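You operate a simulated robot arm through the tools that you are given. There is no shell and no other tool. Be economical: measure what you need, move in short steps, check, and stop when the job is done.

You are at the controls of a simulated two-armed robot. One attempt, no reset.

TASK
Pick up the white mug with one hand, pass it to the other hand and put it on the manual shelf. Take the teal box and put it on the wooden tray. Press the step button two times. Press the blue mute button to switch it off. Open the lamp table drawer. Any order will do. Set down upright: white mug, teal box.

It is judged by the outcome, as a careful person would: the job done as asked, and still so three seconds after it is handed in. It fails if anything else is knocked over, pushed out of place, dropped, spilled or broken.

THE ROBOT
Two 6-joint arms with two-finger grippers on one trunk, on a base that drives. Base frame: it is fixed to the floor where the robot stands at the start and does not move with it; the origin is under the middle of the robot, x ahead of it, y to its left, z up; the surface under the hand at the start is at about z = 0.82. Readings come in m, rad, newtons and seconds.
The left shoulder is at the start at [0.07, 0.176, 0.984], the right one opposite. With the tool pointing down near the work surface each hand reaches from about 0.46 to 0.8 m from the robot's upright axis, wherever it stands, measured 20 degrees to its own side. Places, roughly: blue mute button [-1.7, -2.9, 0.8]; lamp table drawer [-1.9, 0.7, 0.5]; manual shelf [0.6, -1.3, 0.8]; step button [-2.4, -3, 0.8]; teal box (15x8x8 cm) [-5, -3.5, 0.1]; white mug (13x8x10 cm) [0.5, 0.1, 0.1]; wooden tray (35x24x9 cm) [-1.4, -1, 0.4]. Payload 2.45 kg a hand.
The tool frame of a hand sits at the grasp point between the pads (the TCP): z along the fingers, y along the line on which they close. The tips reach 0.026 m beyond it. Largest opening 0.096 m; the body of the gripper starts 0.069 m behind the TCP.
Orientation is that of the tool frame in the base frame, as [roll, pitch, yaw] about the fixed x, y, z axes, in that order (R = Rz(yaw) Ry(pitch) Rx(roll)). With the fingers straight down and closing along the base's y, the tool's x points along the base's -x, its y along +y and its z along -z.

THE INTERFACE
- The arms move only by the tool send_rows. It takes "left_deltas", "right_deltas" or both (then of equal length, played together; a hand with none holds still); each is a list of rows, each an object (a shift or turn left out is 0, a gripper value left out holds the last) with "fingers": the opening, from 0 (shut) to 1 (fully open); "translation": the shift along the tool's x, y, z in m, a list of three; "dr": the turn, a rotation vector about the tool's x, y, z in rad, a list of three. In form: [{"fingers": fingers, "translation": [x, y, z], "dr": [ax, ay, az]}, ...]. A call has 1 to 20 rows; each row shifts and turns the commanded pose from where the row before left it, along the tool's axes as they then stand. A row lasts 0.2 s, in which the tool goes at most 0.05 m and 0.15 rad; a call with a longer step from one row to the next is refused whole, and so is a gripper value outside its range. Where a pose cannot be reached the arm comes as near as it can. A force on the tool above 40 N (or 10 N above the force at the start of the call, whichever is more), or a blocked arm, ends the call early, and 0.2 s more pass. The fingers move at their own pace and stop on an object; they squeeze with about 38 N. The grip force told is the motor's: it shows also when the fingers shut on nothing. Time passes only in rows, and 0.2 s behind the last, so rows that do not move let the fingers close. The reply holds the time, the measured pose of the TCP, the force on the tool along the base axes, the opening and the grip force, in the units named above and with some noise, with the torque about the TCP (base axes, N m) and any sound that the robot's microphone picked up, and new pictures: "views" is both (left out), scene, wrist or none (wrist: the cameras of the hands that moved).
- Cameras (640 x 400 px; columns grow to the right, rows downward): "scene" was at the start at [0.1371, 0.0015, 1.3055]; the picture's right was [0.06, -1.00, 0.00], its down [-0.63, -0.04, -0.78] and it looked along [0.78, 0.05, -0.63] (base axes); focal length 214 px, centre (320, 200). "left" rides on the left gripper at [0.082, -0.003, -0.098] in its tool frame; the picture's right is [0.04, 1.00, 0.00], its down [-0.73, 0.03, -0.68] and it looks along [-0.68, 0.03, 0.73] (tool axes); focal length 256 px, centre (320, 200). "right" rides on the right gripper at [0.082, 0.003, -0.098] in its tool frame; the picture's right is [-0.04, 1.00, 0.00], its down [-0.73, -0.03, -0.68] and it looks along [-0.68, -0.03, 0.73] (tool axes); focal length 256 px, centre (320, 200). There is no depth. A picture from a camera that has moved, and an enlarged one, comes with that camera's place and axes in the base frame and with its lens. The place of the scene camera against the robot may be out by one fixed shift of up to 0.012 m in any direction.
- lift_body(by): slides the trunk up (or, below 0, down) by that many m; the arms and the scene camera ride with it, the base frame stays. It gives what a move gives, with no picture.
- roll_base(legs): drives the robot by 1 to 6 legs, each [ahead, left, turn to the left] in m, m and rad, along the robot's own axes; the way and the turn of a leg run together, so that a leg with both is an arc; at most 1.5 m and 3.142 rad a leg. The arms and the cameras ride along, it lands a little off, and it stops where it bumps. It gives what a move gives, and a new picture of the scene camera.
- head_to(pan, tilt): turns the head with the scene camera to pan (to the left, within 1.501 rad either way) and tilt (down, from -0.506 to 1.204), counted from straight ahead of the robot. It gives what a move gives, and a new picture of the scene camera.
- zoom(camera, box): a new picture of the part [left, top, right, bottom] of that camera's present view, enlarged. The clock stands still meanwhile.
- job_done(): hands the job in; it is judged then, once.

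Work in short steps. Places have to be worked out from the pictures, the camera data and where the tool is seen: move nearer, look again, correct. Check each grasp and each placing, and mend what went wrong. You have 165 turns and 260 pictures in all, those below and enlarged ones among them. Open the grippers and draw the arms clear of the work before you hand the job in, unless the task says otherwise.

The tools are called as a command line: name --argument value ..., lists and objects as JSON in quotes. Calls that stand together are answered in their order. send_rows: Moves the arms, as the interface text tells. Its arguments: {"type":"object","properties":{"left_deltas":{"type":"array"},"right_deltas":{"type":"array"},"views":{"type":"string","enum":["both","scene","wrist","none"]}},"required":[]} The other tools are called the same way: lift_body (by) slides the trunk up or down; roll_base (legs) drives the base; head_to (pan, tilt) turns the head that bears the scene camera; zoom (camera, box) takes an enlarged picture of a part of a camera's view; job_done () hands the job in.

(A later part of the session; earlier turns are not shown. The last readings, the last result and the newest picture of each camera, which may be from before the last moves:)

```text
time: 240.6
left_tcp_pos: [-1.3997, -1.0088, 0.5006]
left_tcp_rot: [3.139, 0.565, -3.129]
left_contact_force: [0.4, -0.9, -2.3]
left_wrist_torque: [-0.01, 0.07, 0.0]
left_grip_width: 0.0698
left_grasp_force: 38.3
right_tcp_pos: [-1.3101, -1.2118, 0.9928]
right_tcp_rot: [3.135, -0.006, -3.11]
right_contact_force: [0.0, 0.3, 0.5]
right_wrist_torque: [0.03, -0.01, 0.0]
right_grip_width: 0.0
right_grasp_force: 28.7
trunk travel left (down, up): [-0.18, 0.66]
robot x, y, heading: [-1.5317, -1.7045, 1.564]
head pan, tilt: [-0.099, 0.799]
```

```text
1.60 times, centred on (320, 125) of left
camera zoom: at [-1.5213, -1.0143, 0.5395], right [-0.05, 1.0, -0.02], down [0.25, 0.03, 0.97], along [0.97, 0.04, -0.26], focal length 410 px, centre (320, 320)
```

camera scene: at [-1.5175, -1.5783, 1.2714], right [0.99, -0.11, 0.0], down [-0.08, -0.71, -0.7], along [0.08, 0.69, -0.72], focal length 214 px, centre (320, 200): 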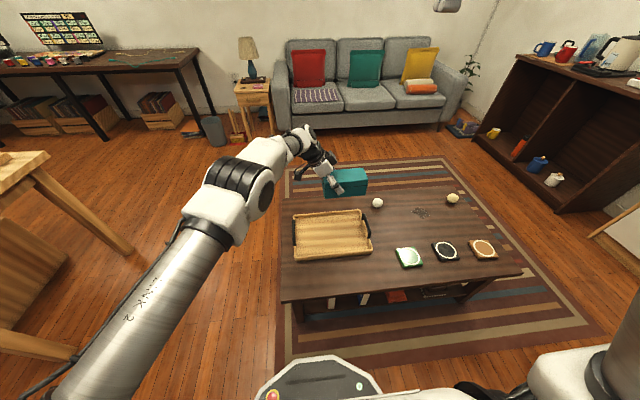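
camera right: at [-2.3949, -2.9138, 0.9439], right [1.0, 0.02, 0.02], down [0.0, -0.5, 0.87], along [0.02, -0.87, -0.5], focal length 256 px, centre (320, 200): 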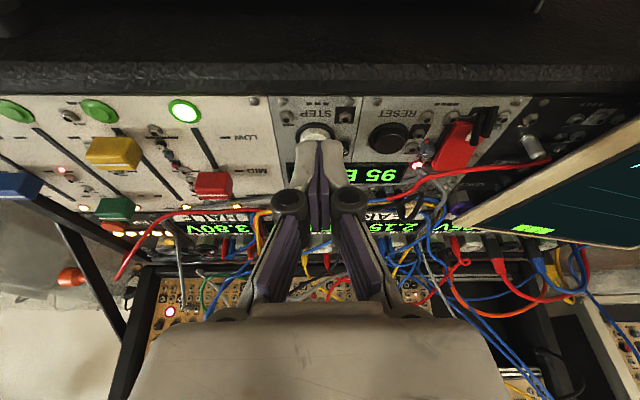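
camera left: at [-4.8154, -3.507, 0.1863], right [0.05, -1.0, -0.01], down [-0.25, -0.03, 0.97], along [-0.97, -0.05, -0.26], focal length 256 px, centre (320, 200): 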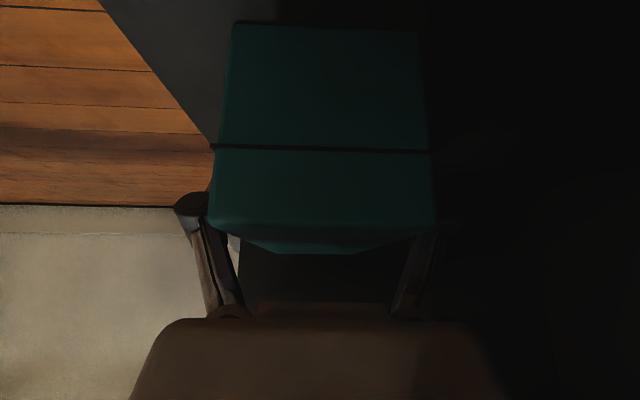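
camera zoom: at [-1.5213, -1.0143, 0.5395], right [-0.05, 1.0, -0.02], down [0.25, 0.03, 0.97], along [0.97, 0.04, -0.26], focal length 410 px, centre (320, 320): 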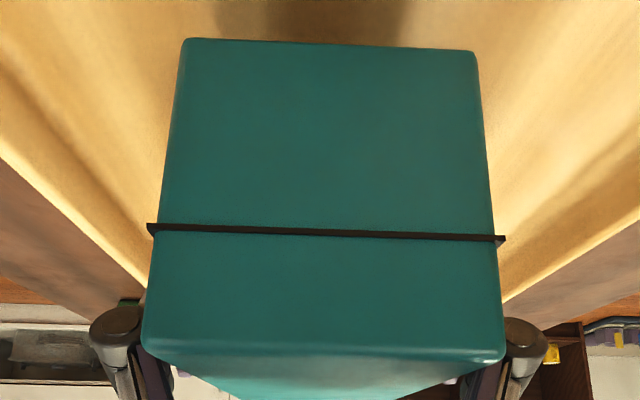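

lift_body --by -0.01

lift_body --by -0.008

zoom --camera "left" --box '[120, 0, 520, 250]'

```text
time: 241.2
left_tcp_pos: [-1.3994, -1.0082, 0.4899]
left_tcp_rot: [3.138, 0.565, -3.129]
left_contact_force: [-0.6, 0.6, -2.8]
left_wrist_torque: [0.01, 0.1, -0.02]
left_grip_width: 0.0696
left_grasp_force: 38.3
right_tcp_pos: [-1.3116, -1.2108, 0.9838]
right_tcp_rot: [3.135, -0.005, -3.113]
right_contact_force: [0.1, 0.5, -0.2]
right_wrist_torque: [0.02, 0.0, 0.01]
right_grip_width: 0.0001
right_grasp_force: 28.2
trunk travel left (down, up): [-0.17, 0.67]
robot x, y, heading: [-1.5286, -1.7064, 1.56]
head pan, tilt: [-0.099, 0.799]
```

```text
time: 241.8
left_tcp_pos: [-1.4002, -1.009, 0.4818]
left_tcp_rot: [3.139, 0.566, -3.131]
left_contact_force: [-0.7, 0.0, -1.8]
left_wrist_torque: [0.02, 0.1, 0.0]
left_grip_width: 0.0698
left_grasp_force: 37.8
right_tcp_pos: [-1.3107, -1.2113, 0.9749]
right_tcp_rot: [3.135, -0.006, -3.112]
right_contact_force: [0.4, 0.3, 0.0]
right_wrist_torque: [0.0, 0.0, -0.01]
right_grip_width: 0.0
right_grasp_force: 28.5
trunk travel left (down, up): [-0.162, 0.678]
robot x, y, heading: [-1.5292, -1.7035, 1.564]
head pan, tilt: [-0.099, 0.799]
```

```text
1.60 times, centred on (320, 125) of left
camera zoom: at [-1.5213, -1.0143, 0.5215], right [-0.05, 1.0, -0.02], down [0.25, 0.03, 0.97], along [0.97, 0.04, -0.26], focal length 410 px, centre (320, 320)
```

zoom: 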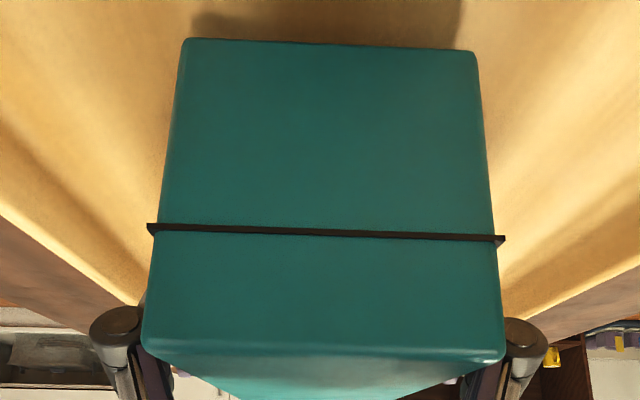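

Shadow is closing in; continue in small steps.

lift_body --by -0.008

lift_body --by -0.006

zoom --camera "left" --box '[120, 0, 520, 250]'

```text
time: 242.3
left_tcp_pos: [-1.3994, -1.008, 0.4773]
left_tcp_rot: [3.136, 0.568, -3.134]
left_contact_force: [1.1, 1.1, 12.1]
left_wrist_torque: [-0.48, 0.74, -0.03]
left_grip_width: 0.0694
left_grasp_force: 38.0
right_tcp_pos: [-1.3112, -1.2126, 0.9682]
right_tcp_rot: [3.132, -0.006, -3.112]
right_contact_force: [0.1, 0.0, 0.4]
right_wrist_torque: [-0.01, 0.02, 0.02]
right_grip_width: 0.0001
right_grasp_force: 28.2
trunk travel left (down, up): [-0.154, 0.686]
robot x, y, heading: [-1.5319, -1.7022, 1.559]
head pan, tilt: [-0.099, 0.799]
```

```text
time: 243.0
left_tcp_pos: [-1.3979, -1.0073, 0.4748]
left_tcp_rot: [3.125, 0.57, -3.137]
left_contact_force: [1.2, -1.4, 15.5]
left_wrist_torque: [-0.71, 0.87, 0.08]
left_grip_width: 0.0698
left_grasp_force: 38.1
right_tcp_pos: [-1.31, -1.2131, 0.9631]
right_tcp_rot: [3.135, -0.005, -3.112]
right_contact_force: [0.4, -0.2, 0.0]
right_wrist_torque: [0.03, 0.01, 0.01]
right_grip_width: 0.0
right_grasp_force: 29.1
trunk travel left (down, up): [-0.148, 0.692]
robot x, y, heading: [-1.5299, -1.7025, 1.562]
head pan, tilt: [-0.099, 0.799]
stopped: the force on the tool passed its limit at 41 N (the readings are from after the stop); the commanded pose is now the measured one
```

```text
1.60 times, centred on (320, 125) of left
camera zoom: at [-1.5208, -1.0132, 0.5146], right [-0.05, 1.0, -0.01], down [0.25, 0.02, 0.97], along [0.97, 0.05, -0.25], focal length 410 px, centre (320, 320)
```

zoom: 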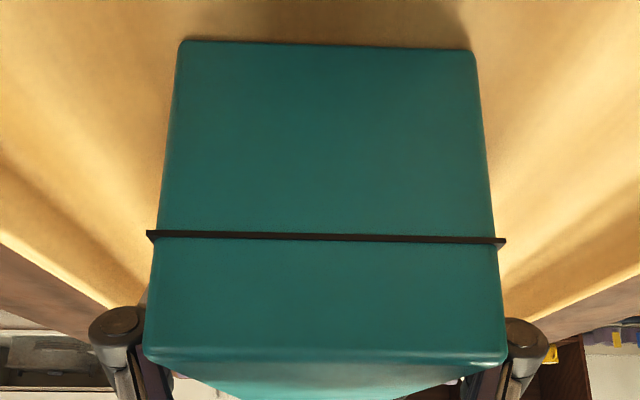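

Contact with the tray. Relieve 4 mm, then open the fingers just enough.

lift_body --by 0.003

send_rows --left_deltas '[{"fingers": 0.8}, {"fingers": 0.95}, {}, {}]' --views "both"

```text
time: 243.5
left_tcp_pos: [-1.398, -1.0076, 0.4745]
left_tcp_rot: [3.127, 0.567, -3.137]
left_contact_force: [2.8, 3.1, 7.2]
left_wrist_torque: [0.31, 0.42, -0.19]
left_grip_width: 0.0696
left_grasp_force: 37.5
right_tcp_pos: [-1.3096, -1.2118, 0.9654]
right_tcp_rot: [3.134, -0.007, -3.112]
right_contact_force: [0.1, 0.9, 0.1]
right_wrist_torque: [0.01, 0.01, 0.01]
right_grip_width: 0.0001
right_grasp_force: 28.4
trunk travel left (down, up): [-0.151, 0.689]
robot x, y, heading: [-1.5308, -1.7024, 1.565]
head pan, tilt: [-0.099, 0.799]
```

```text
time: 244.5
left_tcp_pos: [-1.3996, -1.0068, 0.4763]
left_tcp_rot: [3.13, 0.568, -3.134]
left_contact_force: [-0.1, -0.3, -0.3]
left_wrist_torque: [0.0, 0.01, 0.01]
left_grip_width: 0.0911
left_grasp_force: 0.1
right_tcp_pos: [-1.3098, -1.2097, 0.9651]
right_tcp_rot: [3.136, -0.006, -3.112]
right_contact_force: [0.2, 0.0, 0.0]
right_wrist_torque: [0.03, -0.01, 0.02]
right_grip_width: 0.0
right_grasp_force: 28.8
trunk travel left (down, up): [-0.151, 0.689]
robot x, y, heading: [-1.5317, -1.7037, 1.559]
head pan, tilt: [-0.099, 0.799]
camera scene: at [-1.5192, -1.5783, 0.9779], right [0.99, -0.11, 0.0], down [-0.08, -0.71, -0.7], along [0.08, 0.69, -0.72], focal length 214 px, centre (320, 200)
camera left: at [-1.5209, -1.0129, 0.5144], right [-0.05, 1.0, -0.01], down [0.25, 0.02, 0.97], along [0.97, 0.04, -0.25], focal length 256 px, centre (320, 200)
```

scene: 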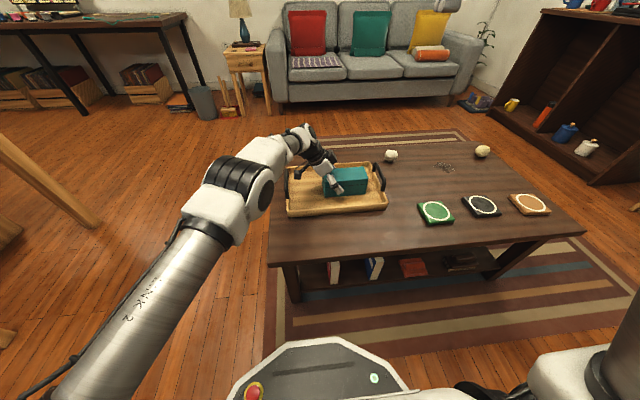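
left: 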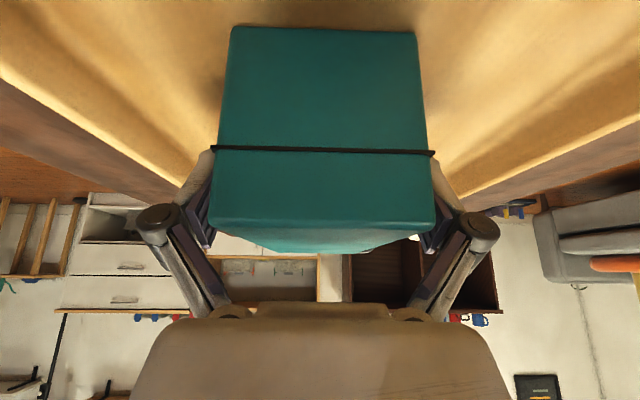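

Released. Raise the trunk straight up 0.2 m and check the box.

lift_body --by 0.2

zoom --camera "scene" --box '[240, 110, 440, 235]'

```text
time: 246.7
left_tcp_pos: [-1.3987, -1.0064, 0.6748]
left_tcp_rot: [3.13, 0.568, -3.135]
left_contact_force: [-0.2, -0.2, -0.8]
left_wrist_torque: [0.02, 0.04, -0.02]
left_grip_width: 0.0914
left_grasp_force: 0.1
right_tcp_pos: [-1.3097, -1.2122, 1.1641]
right_tcp_rot: [3.133, -0.007, -3.111]
right_contact_force: [-0.5, 0.1, -0.4]
right_wrist_torque: [-0.04, -0.02, 0.02]
right_grip_width: 0.0
right_grasp_force: 29.0
trunk travel left (down, up): [-0.351, 0.489]
robot x, y, heading: [-1.5311, -1.7036, 1.559]
head pan, tilt: [-0.099, 0.799]
```

```text
3.20 times, centred on (340, 172) of scene
camera zoom: at [-1.5192, -1.578, 1.1778], right [0.99, -0.11, 0.0], down [-0.08, -0.71, -0.7], along [0.08, 0.69, -0.72], focal length 686 px, centre (256, 288)
```

zoom: 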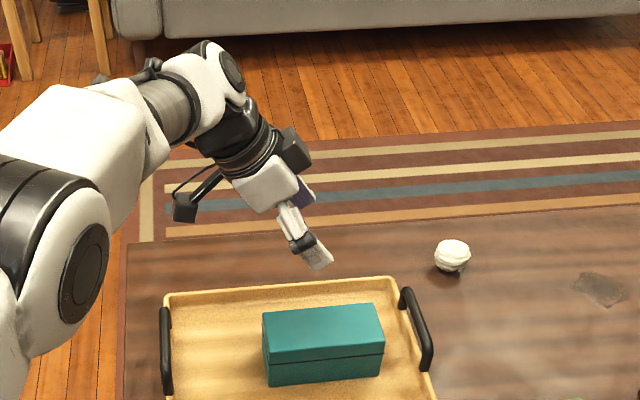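

The teal box stands upright on the tray. Back off, restore the left hand's orientation, and look toward the lamp table.

roll_base --legs '[[-0.35, 0, 0]]'

send_rows --left_deltas '[{"dr": [0, 0.142, 0], "fingers": 0.5}, {"dr": [0, 0.142, 0]}, {"dr": [0, 0.142, 0]}, {"dr": [0, 0.142, 0]}, {"dr": [0, 0, -0.143]}, {"dr": [0, 0, -0.143]}, {"dr": [0, 0, -0.143]}, {"dr": [0, 0, -0.143]}, {"dr": [0, 0, -0.143]}, {"dr": [0, 0, -0.143]}, {"dr": [0, 0, -0.143]}, {"dr": [0, 0, -0.143]}, {"dr": [0, 0, -0.143]}, {"dr": [0, 0, -0.143]}, {"dr": [0, 0, -0.143]}]' --right_deltas '[{}, {}, {}, {}, {"dr": [0, 0, -0.143]}, {"dr": [0, 0, -0.143]}, {"dr": [0, 0, -0.143]}, {"dr": [0, 0, -0.143]}, {"dr": [0, 0, -0.143]}, {"dr": [0, 0, -0.143]}, {"dr": [0, 0, -0.143]}, {"dr": [0, 0, -0.143]}, {"dr": [0, 0, -0.143]}, {"dr": [0, 0, -0.143]}, {"dr": [0, 0, -0.143]}]' --views "none"

head_to --pan 0.3 --tilt 0.4

```text
time: 249.0
left_tcp_pos: [-1.4072, -1.3566, 0.6741]
left_tcp_rot: [3.129, 0.569, -3.124]
left_contact_force: [0.4, -0.7, 0.2]
left_wrist_torque: [0.0, 0.04, 0.02]
left_grip_width: 0.0913
left_grasp_force: 0.0
right_tcp_pos: [-1.3178, -1.5621, 1.1646]
right_tcp_rot: [3.136, -0.005, -3.102]
right_contact_force: [0.4, 0.1, -0.2]
right_wrist_torque: [0.01, 0.05, 0.0]
right_grip_width: 0.0002
right_grasp_force: 29.0
trunk travel left (down, up): [-0.351, 0.489]
robot x, y, heading: [-1.5341, -2.0586, 1.57]
head pan, tilt: [-0.099, 0.799]
camera scene: at [-1.5225, -1.9313, 1.178], right [0.99, -0.1, 0.0], down [-0.07, -0.71, -0.7], along [0.07, 0.69, -0.72], focal length 214 px, centre (320, 200)
```

scene: 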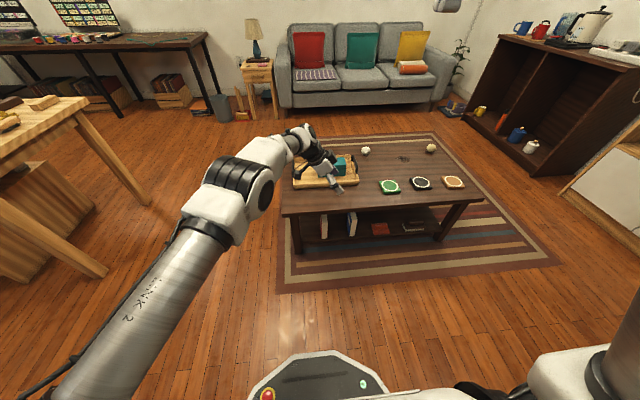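

```text
time: 252.2
left_tcp_pos: [-1.5047, -1.3559, 0.702]
left_tcp_rot: [-3.138, 0.009, -1.542]
left_contact_force: [-0.9, 0.6, -0.3]
left_wrist_torque: [0.04, 0.0, 0.02]
left_grip_width: 0.0482
left_grasp_force: 0.1
left hand out of reach, approached as far as the arm can: row 1, 2, 3, 4, 5
right_tcp_pos: [-1.3171, -1.5602, 1.1639]
right_tcp_rot: [3.137, 0.006, -1.527]
right_contact_force: [0.6, 0.2, -0.2]
right_wrist_torque: [0.02, -0.05, -0.02]
right_grip_width: 0.0001
right_grasp_force: 28.3
trunk travel left (down, up): [-0.351, 0.489]
robot x, y, heading: [-1.5341, -2.0598, 1.57]
head pan, tilt: [-0.099, 0.799]
```

```text
time: 253.0
left_tcp_pos: [-1.504, -1.355, 0.7027]
left_tcp_rot: [-3.136, 0.008, -1.546]
left_contact_force: [0.3, 0.1, 0.0]
left_wrist_torque: [-0.02, 0.04, 0.02]
left_grip_width: 0.0481
left_grasp_force: 0.1
right_tcp_pos: [-1.3171, -1.561, 1.1642]
right_tcp_rot: [3.138, 0.008, -1.529]
right_contact_force: [0.8, 0.2, -0.3]
right_wrist_torque: [0.0, 0.02, -0.01]
right_grip_width: 0.0
right_grasp_force: 28.2
trunk travel left (down, up): [-0.351, 0.489]
robot x, y, heading: [-1.5282, -2.0607, 1.572]
head pan, tilt: [0.3, 0.4]
camera scene: at [-1.5578, -1.9223, 1.2129], right [0.96, 0.29, 0.0], down [0.11, -0.37, -0.92], along [-0.27, 0.88, -0.39], focal length 214 px, centre (320, 200)
```

scene: 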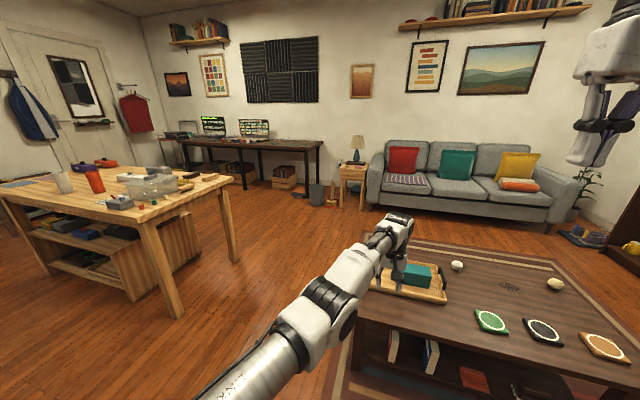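

Raise the left hand, sidestep left into the corridor between bench and coffee table, and drive toward the lamp table.

send_rows --left_deltas '[{"translation": [0, -0.01, -0.04]}, {"translation": [0, -0.01, -0.04]}, {"translation": [0, 0, -0.04]}, {"translation": [0, 0, -0.04]}, {"translation": [0, 0, -0.04]}, {}]' --views "none"

roll_base --legs '[[0, 0.52, 0], [1.3, 0, 0]]'

head_to --pan -0.1 --tilt 0.5

```text
time: 254.4
left_tcp_pos: [-1.5257, -1.3837, 0.8838]
left_tcp_rot: [-3.139, 0.011, -1.544]
left_contact_force: [0.2, 1.1, -0.1]
left_wrist_torque: [-0.03, -0.01, -0.01]
left_grip_width: 0.0478
left_grasp_force: 0.1
left hand out of reach, approached as far as the arm can: row 1, 2, 3, 4, 5
right_tcp_pos: [-1.318, -1.5606, 1.1642]
right_tcp_rot: [3.137, 0.006, -1.529]
right_contact_force: [-1.0, 0.7, -0.3]
right_wrist_torque: [0.01, 0.0, -0.01]
right_grip_width: 0.0001
right_grasp_force: 29.0
trunk travel left (down, up): [-0.351, 0.489]
robot x, y, heading: [-1.5325, -2.0562, 1.571]
head pan, tilt: [0.3, 0.4]
```

```text
time: 263.6
left_tcp_pos: [-2.016, -0.1004, 0.8834]
left_tcp_rot: [-3.137, 0.009, -1.568]
left_contact_force: [0.1, 0.5, -0.1]
left_wrist_torque: [0.01, 0.02, 0.0]
left_grip_width: 0.0479
left_grasp_force: 0.0
right_tcp_pos: [-1.8111, -0.2829, 1.164]
right_tcp_rot: [3.136, 0.008, -1.552]
right_contact_force: [-0.3, 0.2, -0.4]
right_wrist_torque: [0.01, 0.03, 0.0]
right_grip_width: 0.0001
right_grasp_force: 28.4
trunk travel left (down, up): [-0.351, 0.489]
robot x, y, heading: [-2.038, -0.7736, 1.552]
head pan, tilt: [0.3, 0.4]
camera scene: at [-2.0608, -0.6374, 1.2129], right [0.96, 0.27, 0.0], down [0.11, -0.37, -0.92], along [-0.25, 0.89, -0.39], focal length 214 px, centre (320, 200)
```

scene: 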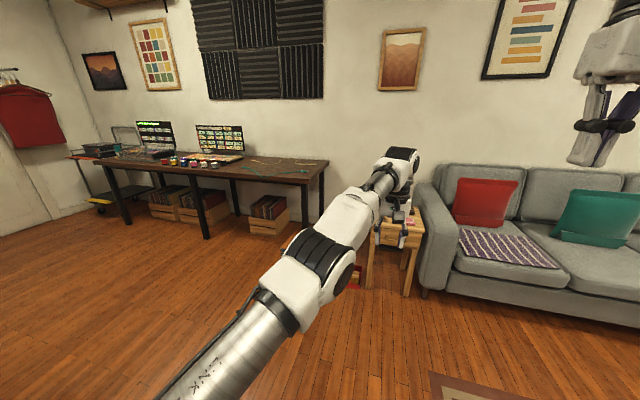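

```text
time: 264.4
left_tcp_pos: [-2.0154, -0.1001, 0.8849]
left_tcp_rot: [-3.139, 0.011, -1.566]
left_contact_force: [0.2, 0.2, 0.3]
left_wrist_torque: [-0.02, -0.02, 0.0]
left_grip_width: 0.0478
left_grasp_force: 0.0
right_tcp_pos: [-1.8131, -0.2824, 1.1639]
right_tcp_rot: [3.137, 0.005, -1.553]
right_contact_force: [0.4, 0.6, 0.4]
right_wrist_torque: [-0.01, -0.03, 0.0]
right_grip_width: 0.0
right_grasp_force: 28.4
trunk travel left (down, up): [-0.351, 0.489]
robot x, y, heading: [-2.0381, -0.7687, 1.547]
head pan, tilt: [-0.099, 0.499]
camera scene: at [-2.0244, -0.6365, 1.2038], right [0.99, -0.12, 0.0], down [-0.06, -0.48, -0.88], along [0.11, 0.87, -0.48], focal length 214 px, centre (320, 200)
```

scene: 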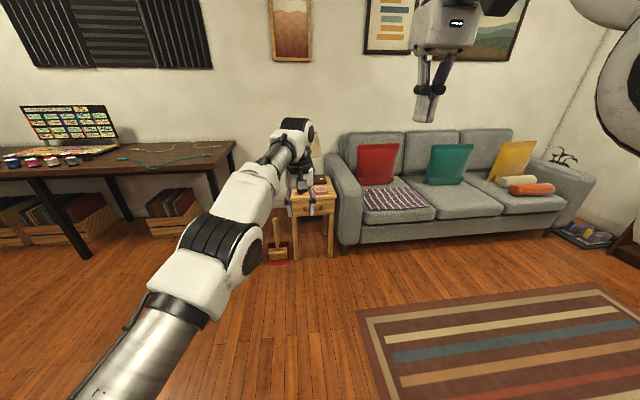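

send_rows --left_deltas '[{"translation": [0, 0.04, 0]}, {"translation": [0, 0.04, 0]}, {"translation": [0, 0.04, 0]}, {"translation": [0, 0.04, 0]}, {"translation": [0, 0.04, 0]}, {"translation": [0, 0.04, 0]}, {}]' --views "none"

zoom --camera "scene" --box '[240, 140, 400, 270]'

```text
time: 266.0
left_tcp_pos: [-2.1109, -0.0722, 0.8991]
left_tcp_rot: [-3.141, 0.008, -1.57]
left_contact_force: [-0.2, 0.0, 0.0]
left_wrist_torque: [0.02, 0.0, -0.03]
left_grip_width: 0.048
left_grasp_force: 0.0
left hand out of reach, approached as far as the arm can: row 1, 2, 3, 4, 5, 6
right_tcp_pos: [-1.8121, -0.2837, 1.1645]
right_tcp_rot: [3.136, 0.008, -1.553]
right_contact_force: [0.2, -0.7, -0.4]
right_wrist_torque: [0.0, -0.02, 0.01]
right_grip_width: 0.0002
right_grasp_force: 28.6
trunk travel left (down, up): [-0.351, 0.489]
robot x, y, heading: [-2.0394, -0.7694, 1.546]
head pan, tilt: [-0.099, 0.499]
```

```text
3.08 times, centred on (320, 205) of scene
camera zoom: at [-2.0244, -0.6365, 1.2038], right [0.99, -0.12, 0.0], down [-0.06, -0.48, -0.88], along [0.11, 0.87, -0.48], focal length 660 px, centre (320, 185)
```

zoom: 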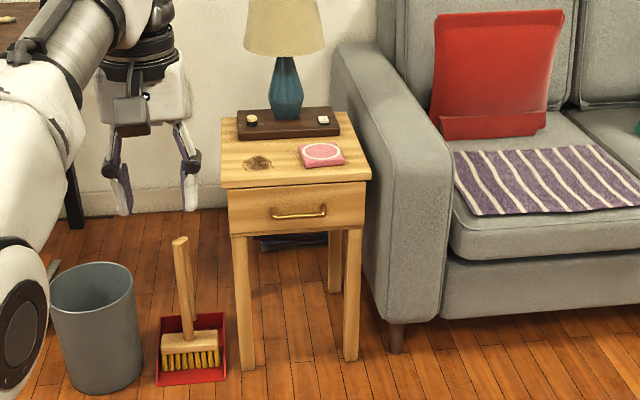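

The drawer (front ≈ y 0.60, facing me) has a horizontal bar handle at ≈[-1.92, 0.575, 0.465]. I'll pinch the bar with fingers closing in the vertical plane. Orient the left hand: yaw −90°, then lean forward.

send_rows --left_deltas '[{"dr": [0, 0, 0.143]}, {"dr": [0, 0, 0.143]}, {"dr": [0, 0, 0.143]}, {"dr": [0, 0, 0.143]}, {"dr": [0, 0, 0.143]}, {"dr": [0, 0, 0.143]}, {"dr": [0, 0, 0.143]}, {"dr": [0, 0, 0.143]}, {"dr": [0, 0, 0.143]}, {"dr": [0, 0, 0.143]}, {"dr": [0, 0, 0.143]}, {"dr": [-0.14, 0, 0]}, {"dr": [-0.14, 0, 0]}, {"dr": [-0.14, 0, 0]}, {"dr": [-0.14, 0, 0]}, {"dr": [-0.14, 0, 0]}, {"dr": [-0.14, 0, 0]}, {"dr": [-0.14, 0, 0]}, {}]' --views "both"

```text
time: 270.0
left_tcp_pos: [-2.1122, -0.073, 0.8999]
left_tcp_rot: [3.131, -0.001, -3.139]
left_contact_force: [-0.8, -0.3, 0.3]
left_wrist_torque: [-0.05, 0.0, -0.02]
left_grip_width: 0.048
left_grasp_force: 0.1
left hand out of reach, approached as far as the arm can: row 12, 13, 14, 15, 16, 17, 18
right_tcp_pos: [-1.8124, -0.2835, 1.1636]
right_tcp_rot: [3.136, 0.007, -1.554]
right_contact_force: [-0.1, -0.7, -0.1]
right_wrist_torque: [-0.01, 0.01, 0.01]
right_grip_width: 0.0
right_grasp_force: 28.6
trunk travel left (down, up): [-0.351, 0.489]
robot x, y, heading: [-2.0399, -0.7711, 1.549]
head pan, tilt: [-0.099, 0.499]
camera scene: at [-2.0244, -0.6365, 1.2038], right [0.99, -0.12, 0.0], down [-0.06, -0.48, -0.88], along [0.11, 0.87, -0.48], focal length 214 px, centre (320, 200)
camera left: at [-2.1946, -0.0782, 0.9987], right [-0.04, 1.0, 0.01], down [0.73, 0.02, 0.68], along [0.68, 0.04, -0.73], focal length 256 px, centre (320, 200)
```

scene: 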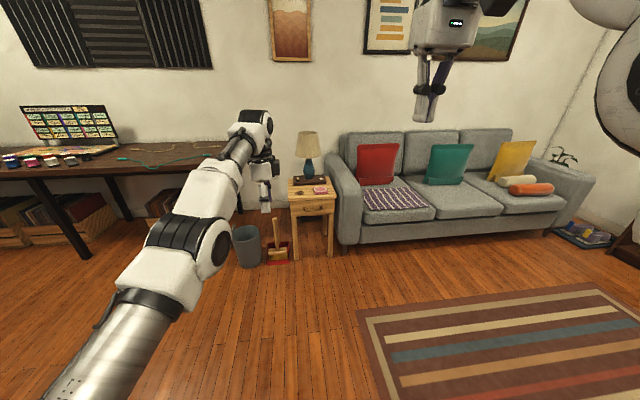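
left: 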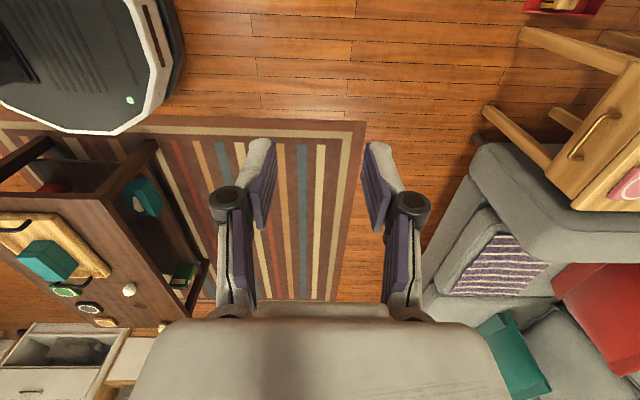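

The lean failed in this wrist posture. Instead: undo the yaw, lean forward with the natural pitch, then roll the tool about its own axis.

send_rows --left_deltas '[{"dr": [0, 0, -0.143]}, {"dr": [0, 0, -0.143]}, {"dr": [0, 0, -0.143]}, {"dr": [0, 0, -0.143]}, {"dr": [0, 0, -0.143]}, {"dr": [0, 0, -0.143]}, {"dr": [0, 0, -0.143]}, {"dr": [0, 0, -0.143]}, {"dr": [0, 0, -0.143]}, {"dr": [0, 0, -0.143]}, {"dr": [0, 0, -0.143]}, {"translation": [0, 0, 0.04]}, {"translation": [0, 0, 0.04]}, {"translation": [0, 0, 0.04]}, {"translation": [0, 0, 0.03]}, {}]' --views "none"

send_rows --left_deltas '[{"dr": [0, -0.145, 0]}, {"dr": [0, -0.145, 0]}, {"dr": [0, -0.145, 0]}, {"dr": [0, -0.145, 0]}, {"dr": [0, -0.145, 0]}, {"dr": [0, -0.145, 0]}, {"dr": [0, -0.145, 0]}, {"dr": [0, -0.145, 0]}, {}]' --views "scene"

```text
time: 273.4
left_tcp_pos: [-2.105, -0.0468, 0.8022]
left_tcp_rot: [-3.14, 0.009, -1.566]
left_contact_force: [-0.5, -0.2, 0.5]
left_wrist_torque: [0.01, -0.01, 0.01]
left_grip_width: 0.048
left_grasp_force: 0.0
left hand out of reach, approached as far as the arm can: row 12, 13, 14, 15
right_tcp_pos: [-1.8122, -0.2824, 1.1645]
right_tcp_rot: [3.134, 0.007, -1.554]
right_contact_force: [0.7, -0.3, 0.1]
right_wrist_torque: [0.05, 0.03, 0.01]
right_grip_width: 0.0002
right_grasp_force: 28.0
trunk travel left (down, up): [-0.351, 0.489]
robot x, y, heading: [-2.0384, -0.7719, 1.547]
head pan, tilt: [-0.099, 0.499]
```

```text
time: 275.4
left_tcp_pos: [-2.0426, 0.1317, 0.8685]
left_tcp_rot: [-3.14, 1.171, -1.565]
left_contact_force: [0.4, 0.8, 0.0]
left_wrist_torque: [0.06, 0.01, 0.0]
left_grip_width: 0.0477
left_grasp_force: 0.1
left hand out of reach, approached as far as the arm can: row 1, 2, 3, 4, 5, 6, 7, 8
right_tcp_pos: [-1.8119, -0.2824, 1.166]
right_tcp_rot: [3.136, 0.007, -1.552]
right_contact_force: [-0.2, 1.3, 1.5]
right_wrist_torque: [0.01, 0.0, -0.01]
right_grip_width: 0.0002
right_grasp_force: 28.3
trunk travel left (down, up): [-0.351, 0.489]
robot x, y, heading: [-2.0381, -0.7732, 1.545]
head pan, tilt: [-0.099, 0.499]
camera scene: at [-2.0244, -0.6368, 1.2039], right [0.99, -0.12, 0.0], down [-0.06, -0.47, -0.88], along [0.11, 0.87, -0.48], focal length 214 px, centre (320, 200)
```

scene: 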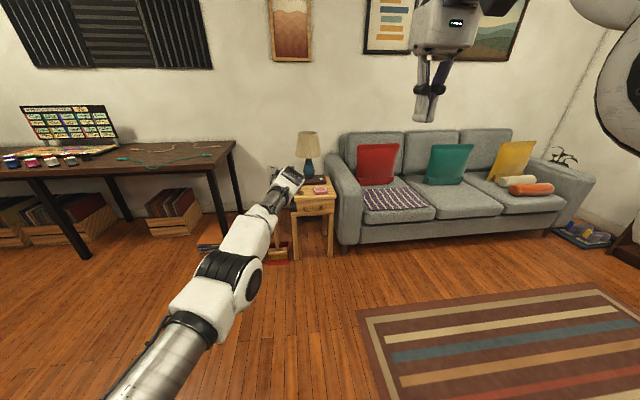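

Leaned 67° forward. Now roll the tool 90° about its own axis.

send_rows --left_deltas '[{"dr": [0, 0, 0.143]}, {"dr": [0, 0, 0.143]}, {"dr": [0, 0, 0.143]}, {"dr": [0, 0, 0.143]}, {"dr": [0, 0, 0.143]}, {"dr": [0, 0, 0.143]}, {"dr": [0, 0, 0.143]}, {"dr": [0, 0, 0.143]}, {"dr": [0, 0, 0.143]}, {"dr": [0, 0, 0.143]}, {"dr": [0, 0, 0.143]}, {}]' --views "both"

```text
time: 278.0
left_tcp_pos: [-2.0424, 0.1322, 0.8697]
left_tcp_rot: [1.972, -0.003, -3.139]
left_contact_force: [0.0, -0.1, -0.1]
left_wrist_torque: [0.0, 0.01, -0.01]
left_grip_width: 0.0479
left_grasp_force: 0.1
right_tcp_pos: [-1.8123, -0.2827, 1.1638]
right_tcp_rot: [3.137, 0.007, -1.553]
right_contact_force: [-0.3, -0.7, 0.1]
right_wrist_torque: [-0.02, -0.03, 0.0]
right_grip_width: 0.0
right_grasp_force: 28.6
trunk travel left (down, up): [-0.351, 0.489]
robot x, y, heading: [-2.0396, -0.7767, 1.551]
head pan, tilt: [-0.099, 0.499]
camera scene: at [-2.0244, -0.6366, 1.2038], right [0.99, -0.12, 0.0], down [-0.06, -0.48, -0.88], along [0.11, 0.87, -0.48], focal length 214 px, centre (320, 200)
camera left: at [-2.1235, 0.0395, 0.9054], right [-0.04, 0.39, 0.92], down [0.73, -0.61, 0.29], along [0.68, 0.69, -0.26], focal length 256 px, centre (320, 200)
```

scene: 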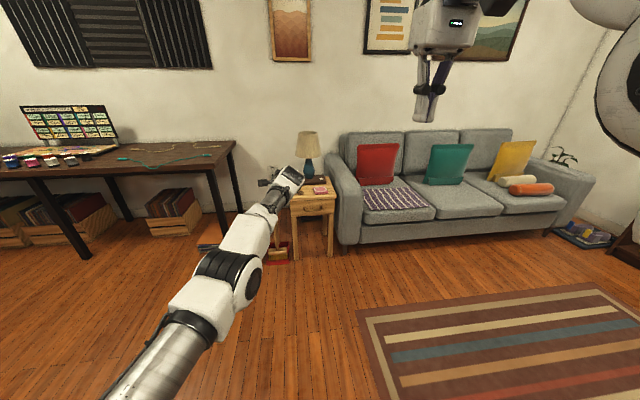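
left: 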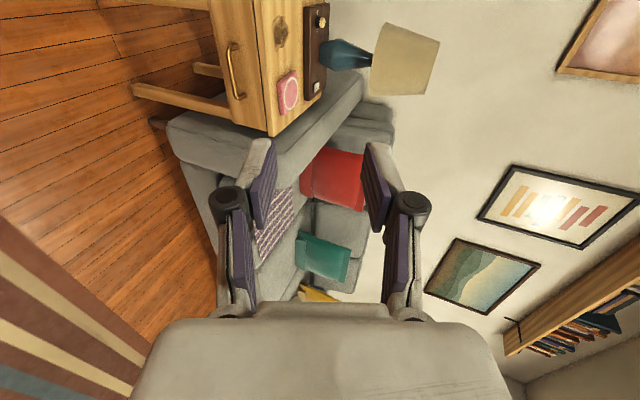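

The tool is now oriented right (closing in the vertical plane). Drive forward a bit, sidestep right to align with the handle, and lower the trunk.

roll_base --legs '[[0.18, 0, 0.02], [0, -0.125, 0]]'

lift_body --by -0.33

zoom --camera "left" --box '[0, 0, 640, 400]'

```text
time: 280.4
left_tcp_pos: [-1.9385, 0.3117, 0.8707]
left_tcp_rot: [1.972, -0.001, -3.117]
left_contact_force: [0.4, -0.1, 0.5]
left_wrist_torque: [-0.02, -0.01, -0.01]
left_grip_width: 0.0479
left_grasp_force: 0.0
right_tcp_pos: [-1.6986, -0.0987, 1.1653]
right_tcp_rot: [3.134, 0.007, -1.529]
right_contact_force: [0.1, 1.1, -0.3]
right_wrist_torque: [-0.01, 0.04, -0.02]
right_grip_width: 0.0
right_grasp_force: 28.7
trunk travel left (down, up): [-0.351, 0.489]
robot x, y, heading: [-1.9111, -0.5965, 1.572]
head pan, tilt: [-0.099, 0.499]
camera scene: at [-1.9023, -0.4572, 1.2038], right [1.0, -0.1, 0.0], down [-0.05, -0.48, -0.88], along [0.09, 0.87, -0.48], focal length 214 px, centre (320, 200)
```

scene: 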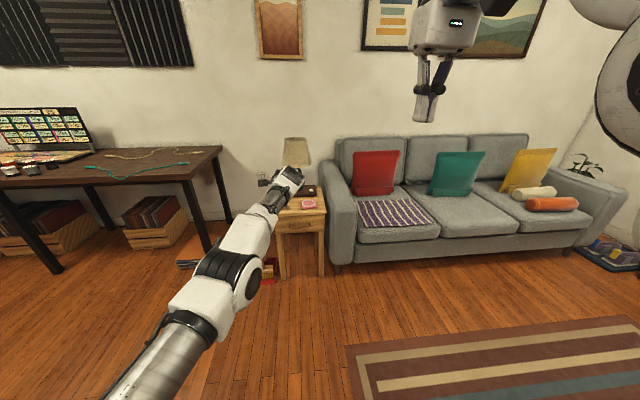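

```text
time: 283.6
left_tcp_pos: [-1.9403, 0.3098, 0.5391]
left_tcp_rot: [1.969, 0.001, -3.113]
left_contact_force: [0.1, 1.2, 0.0]
left_wrist_torque: [-0.01, -0.02, 0.0]
left_grip_width: 0.0478
left_grasp_force: 0.1
right_tcp_pos: [-1.6999, -0.0982, 0.8356]
right_tcp_rot: [3.136, 0.008, -1.528]
right_contact_force: [-0.6, 0.5, -0.5]
right_wrist_torque: [0.01, -0.01, -0.05]
right_grip_width: 0.0003
right_grasp_force: 28.0
trunk travel left (down, up): [-0.021, 0.819]
robot x, y, heading: [-1.9155, -0.5952, 1.57]
head pan, tilt: [-0.099, 0.499]
```

```text
1.00 times, centred on (320, 200) of left (not enlarged: the box is as wide or as high as the picture)
camera zoom: at [-2.0197, 0.2159, 0.5755], right [-0.05, 0.39, 0.92], down [0.75, -0.59, 0.29], along [0.66, 0.7, -0.26], focal length 256 px, centre (320, 200)
```

zoom: 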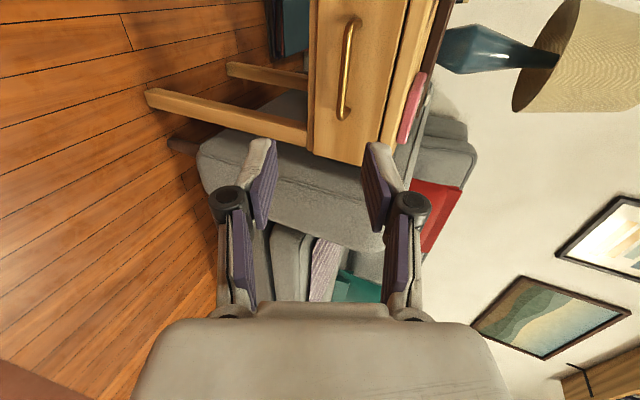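

Handle: centre x≈−1.921, z≈0.470, ~12 cm long. Lower the hand ~6.4 cm with the arm.

send_rows --left_deltas '[{"translation": [-0.005, -0.0295, 0.0125]}, {"translation": [-0.005, -0.0295, 0.0125]}, {}]' --views "wrist"

```text
time: 284.4
left_tcp_pos: [-1.93, 0.3123, 0.4745]
left_tcp_rot: [1.972, 0.0, -3.114]
left_contact_force: [-0.4, 0.3, 0.1]
left_wrist_torque: [0.01, -0.01, 0.03]
left_grip_width: 0.048
left_grasp_force: 0.0
right_tcp_pos: [-1.6988, -0.0988, 0.8344]
right_tcp_rot: [3.138, 0.007, -1.528]
right_contact_force: [-0.1, 1.2, -0.8]
right_wrist_torque: [0.0, 0.03, 0.0]
right_grip_width: 0.0
right_grasp_force: 28.4
trunk travel left (down, up): [-0.021, 0.819]
robot x, y, heading: [-1.9156, -0.5953, 1.569]
head pan, tilt: [-0.099, 0.499]
camera left: at [-2.0082, 0.2165, 0.5103], right [-0.05, 0.39, 0.92], down [0.75, -0.59, 0.29], along [0.66, 0.7, -0.26], focal length 256 px, centre (320, 200)
```

left: 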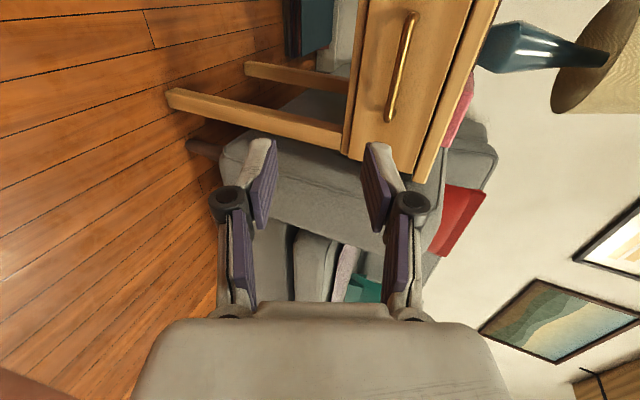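

Now approach: drive forward 0.16 m and look.

roll_base --legs '[[0.16, 0, 0]]'

zoom --camera "left" --box '[0, 0, 640, 400]'

```text
time: 285.8
left_tcp_pos: [-1.9311, 0.4719, 0.4746]
left_tcp_rot: [1.972, -0.002, -3.112]
left_contact_force: [-0.5, 0.2, 0.0]
left_wrist_torque: [-0.01, 0.0, 0.0]
left_grip_width: 0.0479
left_grasp_force: 0.0
right_tcp_pos: [-1.7027, 0.0627, 0.8332]
right_tcp_rot: [3.138, 0.008, -1.526]
right_contact_force: [0.0, 0.2, 0.0]
right_wrist_torque: [0.0, 0.03, 0.0]
right_grip_width: 0.0001
right_grasp_force: 28.5
trunk travel left (down, up): [-0.021, 0.819]
robot x, y, heading: [-1.9137, -0.435, 1.576]
head pan, tilt: [-0.099, 0.499]
camera scene: at [-1.9043, -0.2964, 0.8738], right [1.0, -0.1, 0.0], down [-0.05, -0.48, -0.88], along [0.08, 0.87, -0.48], focal length 214 px, centre (320, 200)
```

scene: 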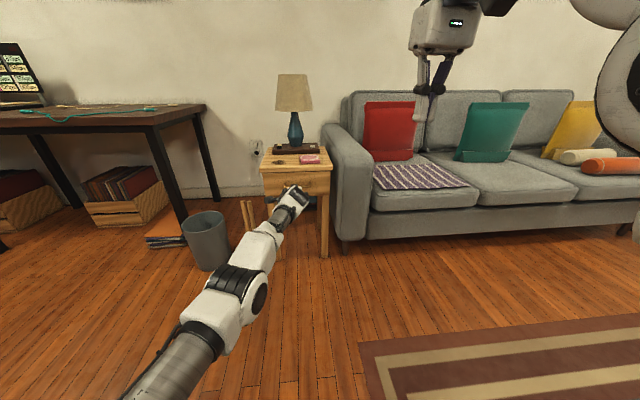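

```text
1.00 times, centred on (320, 200) of left (not enlarged: the box is as wide or as high as the picture)
camera zoom: at [-2.0106, 0.377, 0.5103], right [-0.05, 0.39, 0.92], down [0.75, -0.59, 0.29], along [0.66, 0.71, -0.26], focal length 256 px, centre (320, 200)
```

zoom: 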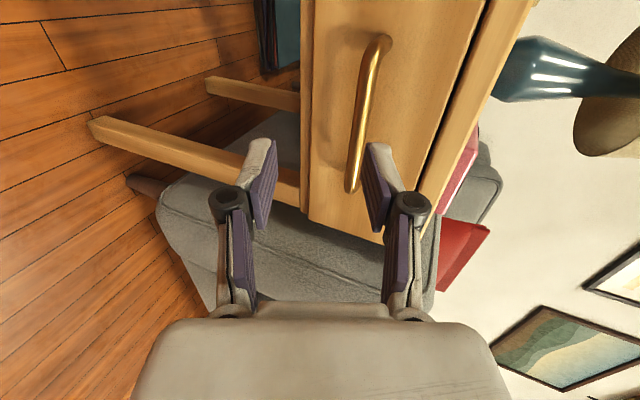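

Two views put the bar at y≈0.566, z≈0.472. Drive 5 cm more and re-check alignment.

roll_base --legs '[[0.05, 0, 0]]'

zoom --camera "left" --box '[160, 50, 480, 250]'

```text
time: 286.8
left_tcp_pos: [-1.9328, 0.5221, 0.4744]
left_tcp_rot: [1.973, -0.002, -3.11]
left_contact_force: [-0.2, -0.1, 0.2]
left_wrist_torque: [-0.02, 0.01, 0.01]
left_grip_width: 0.0478
left_grasp_force: 0.0
right_tcp_pos: [-1.7029, 0.1132, 0.8341]
right_tcp_rot: [3.137, 0.009, -1.526]
right_contact_force: [-0.1, -0.9, 0.2]
right_wrist_torque: [-0.01, 0.01, 0.01]
right_grip_width: 0.0
right_grasp_force: 28.7
trunk travel left (down, up): [-0.021, 0.819]
robot x, y, heading: [-1.9134, -0.3849, 1.574]
head pan, tilt: [-0.099, 0.499]
camera scene: at [-1.9045, -0.2457, 0.8737], right [1.0, -0.1, 0.0], down [-0.05, -0.48, -0.88], along [0.08, 0.87, -0.48], focal length 214 px, centre (320, 200)
```

scene: 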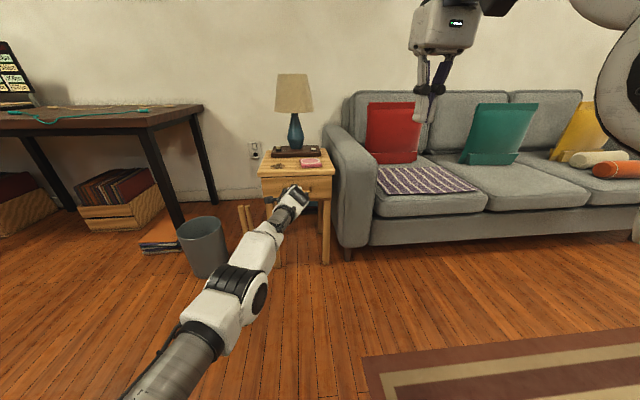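

```text
2.00 times, centred on (320, 150) of left
camera zoom: at [-2.0113, 0.4277, 0.5101], right [-0.05, 0.39, 0.92], down [0.75, -0.59, 0.29], along [0.66, 0.71, -0.26], focal length 512 px, centre (320, 300)
```

zoom: 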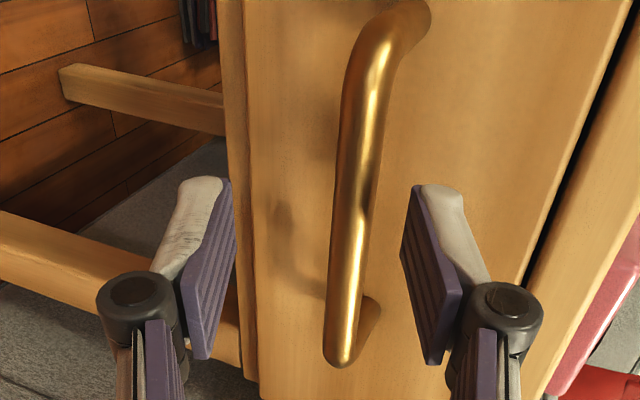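

Good alignment. Drive the last 2.8 cm.

roll_base --legs '[[0.028, 0, 0]]'

zoom --camera "left" --box '[160, 50, 480, 250]'

```text
time: 287.6
left_tcp_pos: [-1.9323, 0.5491, 0.4753]
left_tcp_rot: [1.973, 0.0, -3.11]
left_contact_force: [-0.1, -0.2, -0.8]
left_wrist_torque: [0.01, -0.01, -0.02]
left_grip_width: 0.0477
left_grasp_force: 0.1
right_tcp_pos: [-1.7029, 0.1422, 0.8346]
right_tcp_rot: [3.135, 0.007, -1.527]
right_contact_force: [0.3, -0.1, 0.4]
right_wrist_torque: [0.02, 0.03, 0.01]
right_grip_width: 0.0
right_grasp_force: 28.9
trunk travel left (down, up): [-0.021, 0.819]
robot x, y, heading: [-1.9141, -0.3563, 1.57]
head pan, tilt: [-0.099, 0.499]
camera scene: at [-1.9046, -0.2178, 0.8737], right [1.0, -0.1, 0.0], down [-0.05, -0.48, -0.88], along [0.08, 0.87, -0.48], focal length 214 px, centre (320, 200)
```

scene: 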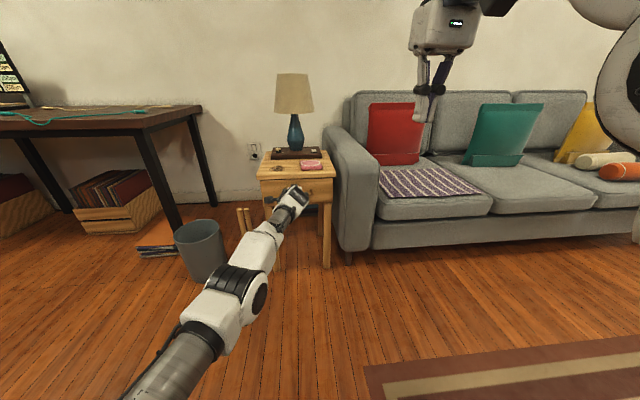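

```text
2.00 times, centred on (320, 150) of left
camera zoom: at [-2.0112, 0.4556, 0.5101], right [-0.05, 0.39, 0.92], down [0.75, -0.59, 0.29], along [0.66, 0.71, -0.26], focal length 512 px, centre (320, 300)
```

zoom: 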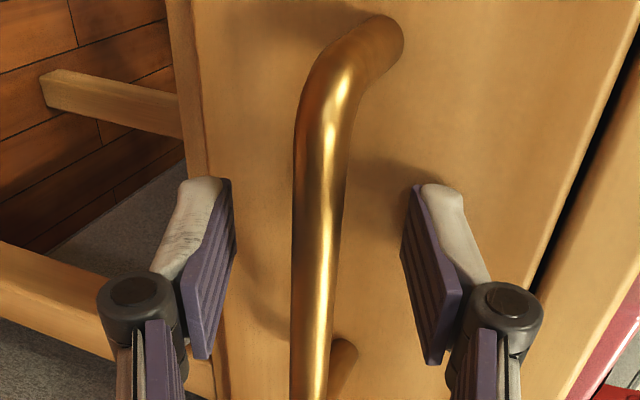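

The bar is between the fingertips. Close the gripper.

send_rows --left_deltas '[{"fingers": 0.25}, {"fingers": 0}, {}, {}]' --views "none"

zoom --camera "left" --box '[160, 50, 480, 250]'

```text
time: 288.6
left_tcp_pos: [-1.9308, 0.5503, 0.4734]
left_tcp_rot: [1.974, -0.002, -3.11]
left_contact_force: [-0.9, -12.0, -7.1]
left_wrist_torque: [-0.05, 0.78, -0.26]
left_grip_width: 0.0109
left_grasp_force: 37.9
right_tcp_pos: [-1.7009, 0.1412, 0.8341]
right_tcp_rot: [3.137, 0.007, -1.523]
right_contact_force: [0.0, -0.3, -0.7]
right_wrist_torque: [-0.02, 0.03, -0.01]
right_grip_width: 0.0002
right_grasp_force: 28.2
trunk travel left (down, up): [-0.021, 0.819]
robot x, y, heading: [-1.9136, -0.3536, 1.575]
head pan, tilt: [-0.099, 0.499]
```

```text
2.00 times, centred on (320, 150) of left
camera zoom: at [-2.011, 0.4553, 0.5094], right [-0.05, 0.39, 0.92], down [0.75, -0.59, 0.29], along [0.66, 0.71, -0.26], focal length 512 px, centre (320, 300)
```

zoom: 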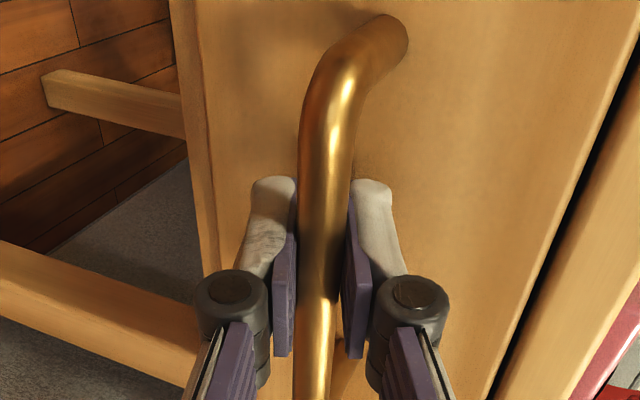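

The bar is gripped. Pull by driving back 0.1 m and check.

roll_base --legs '[[-0.1, 0, 0]]'

zoom --camera "scene" --box '[230, 60, 390, 270]'

```text
time: 289.7
left_tcp_pos: [-1.9317, 0.4514, 0.4733]
left_tcp_rot: [1.973, -0.001, -3.113]
left_contact_force: [-6.2, -0.4, -6.5]
left_wrist_torque: [-0.01, 0.81, -0.16]
left_grip_width: 0.0111
left_grasp_force: 38.2
right_tcp_pos: [-1.7015, 0.0446, 0.8345]
right_tcp_rot: [3.136, 0.004, -1.527]
right_contact_force: [0.1, -0.1, 0.7]
right_wrist_torque: [0.02, 0.0, 0.02]
right_grip_width: 0.0001
right_grasp_force: 28.3
trunk travel left (down, up): [-0.021, 0.819]
robot x, y, heading: [-1.9152, -0.4549, 1.579]
head pan, tilt: [-0.099, 0.499]
camera scene: at [-1.9044, -0.3168, 0.8737], right [1.0, -0.1, 0.0], down [-0.05, -0.48, -0.88], along [0.09, 0.87, -0.48], focal length 214 px, centre (320, 200)
```

scene: 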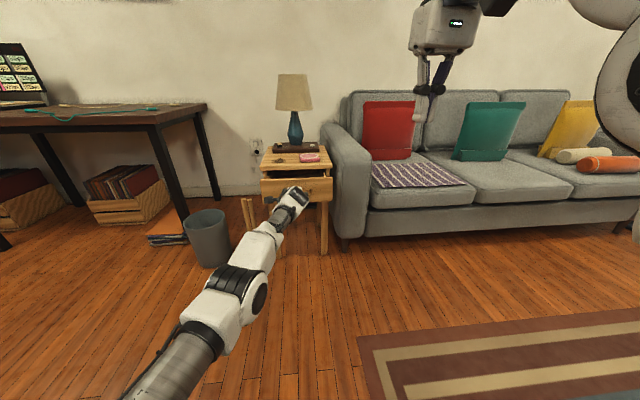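

```text
1.90 times, centred on (310, 165) of scene
camera zoom: at [-1.9044, -0.3168, 0.8737], right [1.0, -0.1, 0.0], down [-0.05, -0.48, -0.88], along [0.09, 0.87, -0.48], focal length 408 px, centre (339, 267)
```

zoom: 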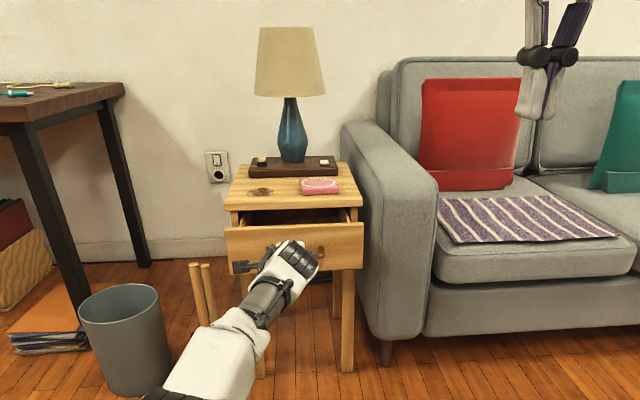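

The drawer is opening (10 cm), lamp and table still. Pull another 6 cm.

roll_base --legs '[[-0.065, 0, 0]]'

zoom --camera "scene" --box '[230, 60, 390, 270]'

```text
time: 290.7
left_tcp_pos: [-1.9316, 0.3865, 0.4729]
left_tcp_rot: [1.973, -0.002, -3.112]
left_contact_force: [-1.2, -1.2, -4.0]
left_wrist_torque: [0.0, 0.77, -0.26]
left_grip_width: 0.0108
left_grasp_force: 38.2
right_tcp_pos: [-1.7022, -0.0221, 0.834]
right_tcp_rot: [3.137, 0.004, -1.527]
right_contact_force: [0.1, -0.4, -0.6]
right_wrist_torque: [0.03, -0.03, 0.0]
right_grip_width: 0.0
right_grasp_force: 28.1
trunk travel left (down, up): [-0.021, 0.819]
robot x, y, heading: [-1.9149, -0.5198, 1.575]
head pan, tilt: [-0.099, 0.499]
camera scene: at [-1.904, -0.3818, 0.8737], right [1.0, -0.1, 0.0], down [-0.05, -0.48, -0.88], along [0.08, 0.87, -0.48], focal length 214 px, centre (320, 200)
```

scene: 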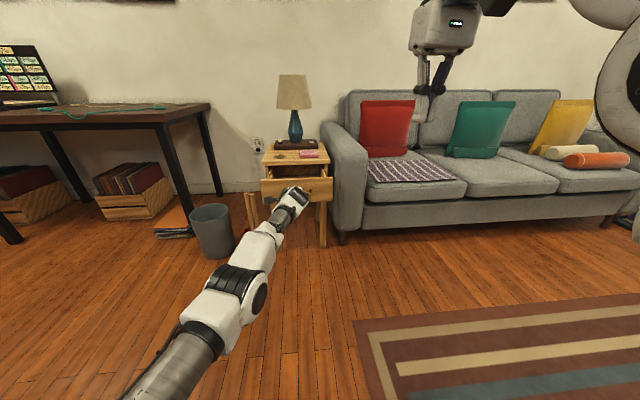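

```text
1.90 times, centred on (310, 165) of scene
camera zoom: at [-1.904, -0.3818, 0.8737], right [1.0, -0.1, 0.0], down [-0.05, -0.48, -0.88], along [0.08, 0.87, -0.48], focal length 408 px, centre (339, 267)
```

zoom: 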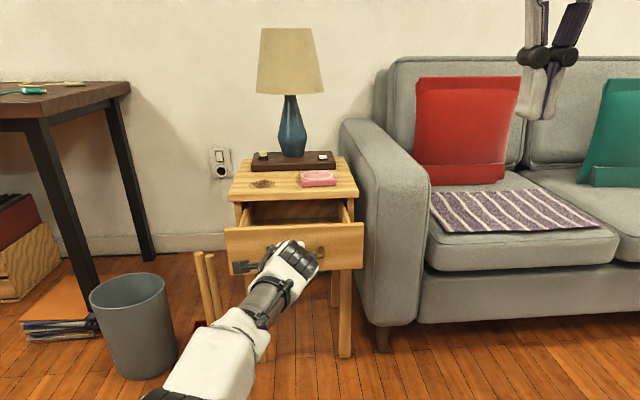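

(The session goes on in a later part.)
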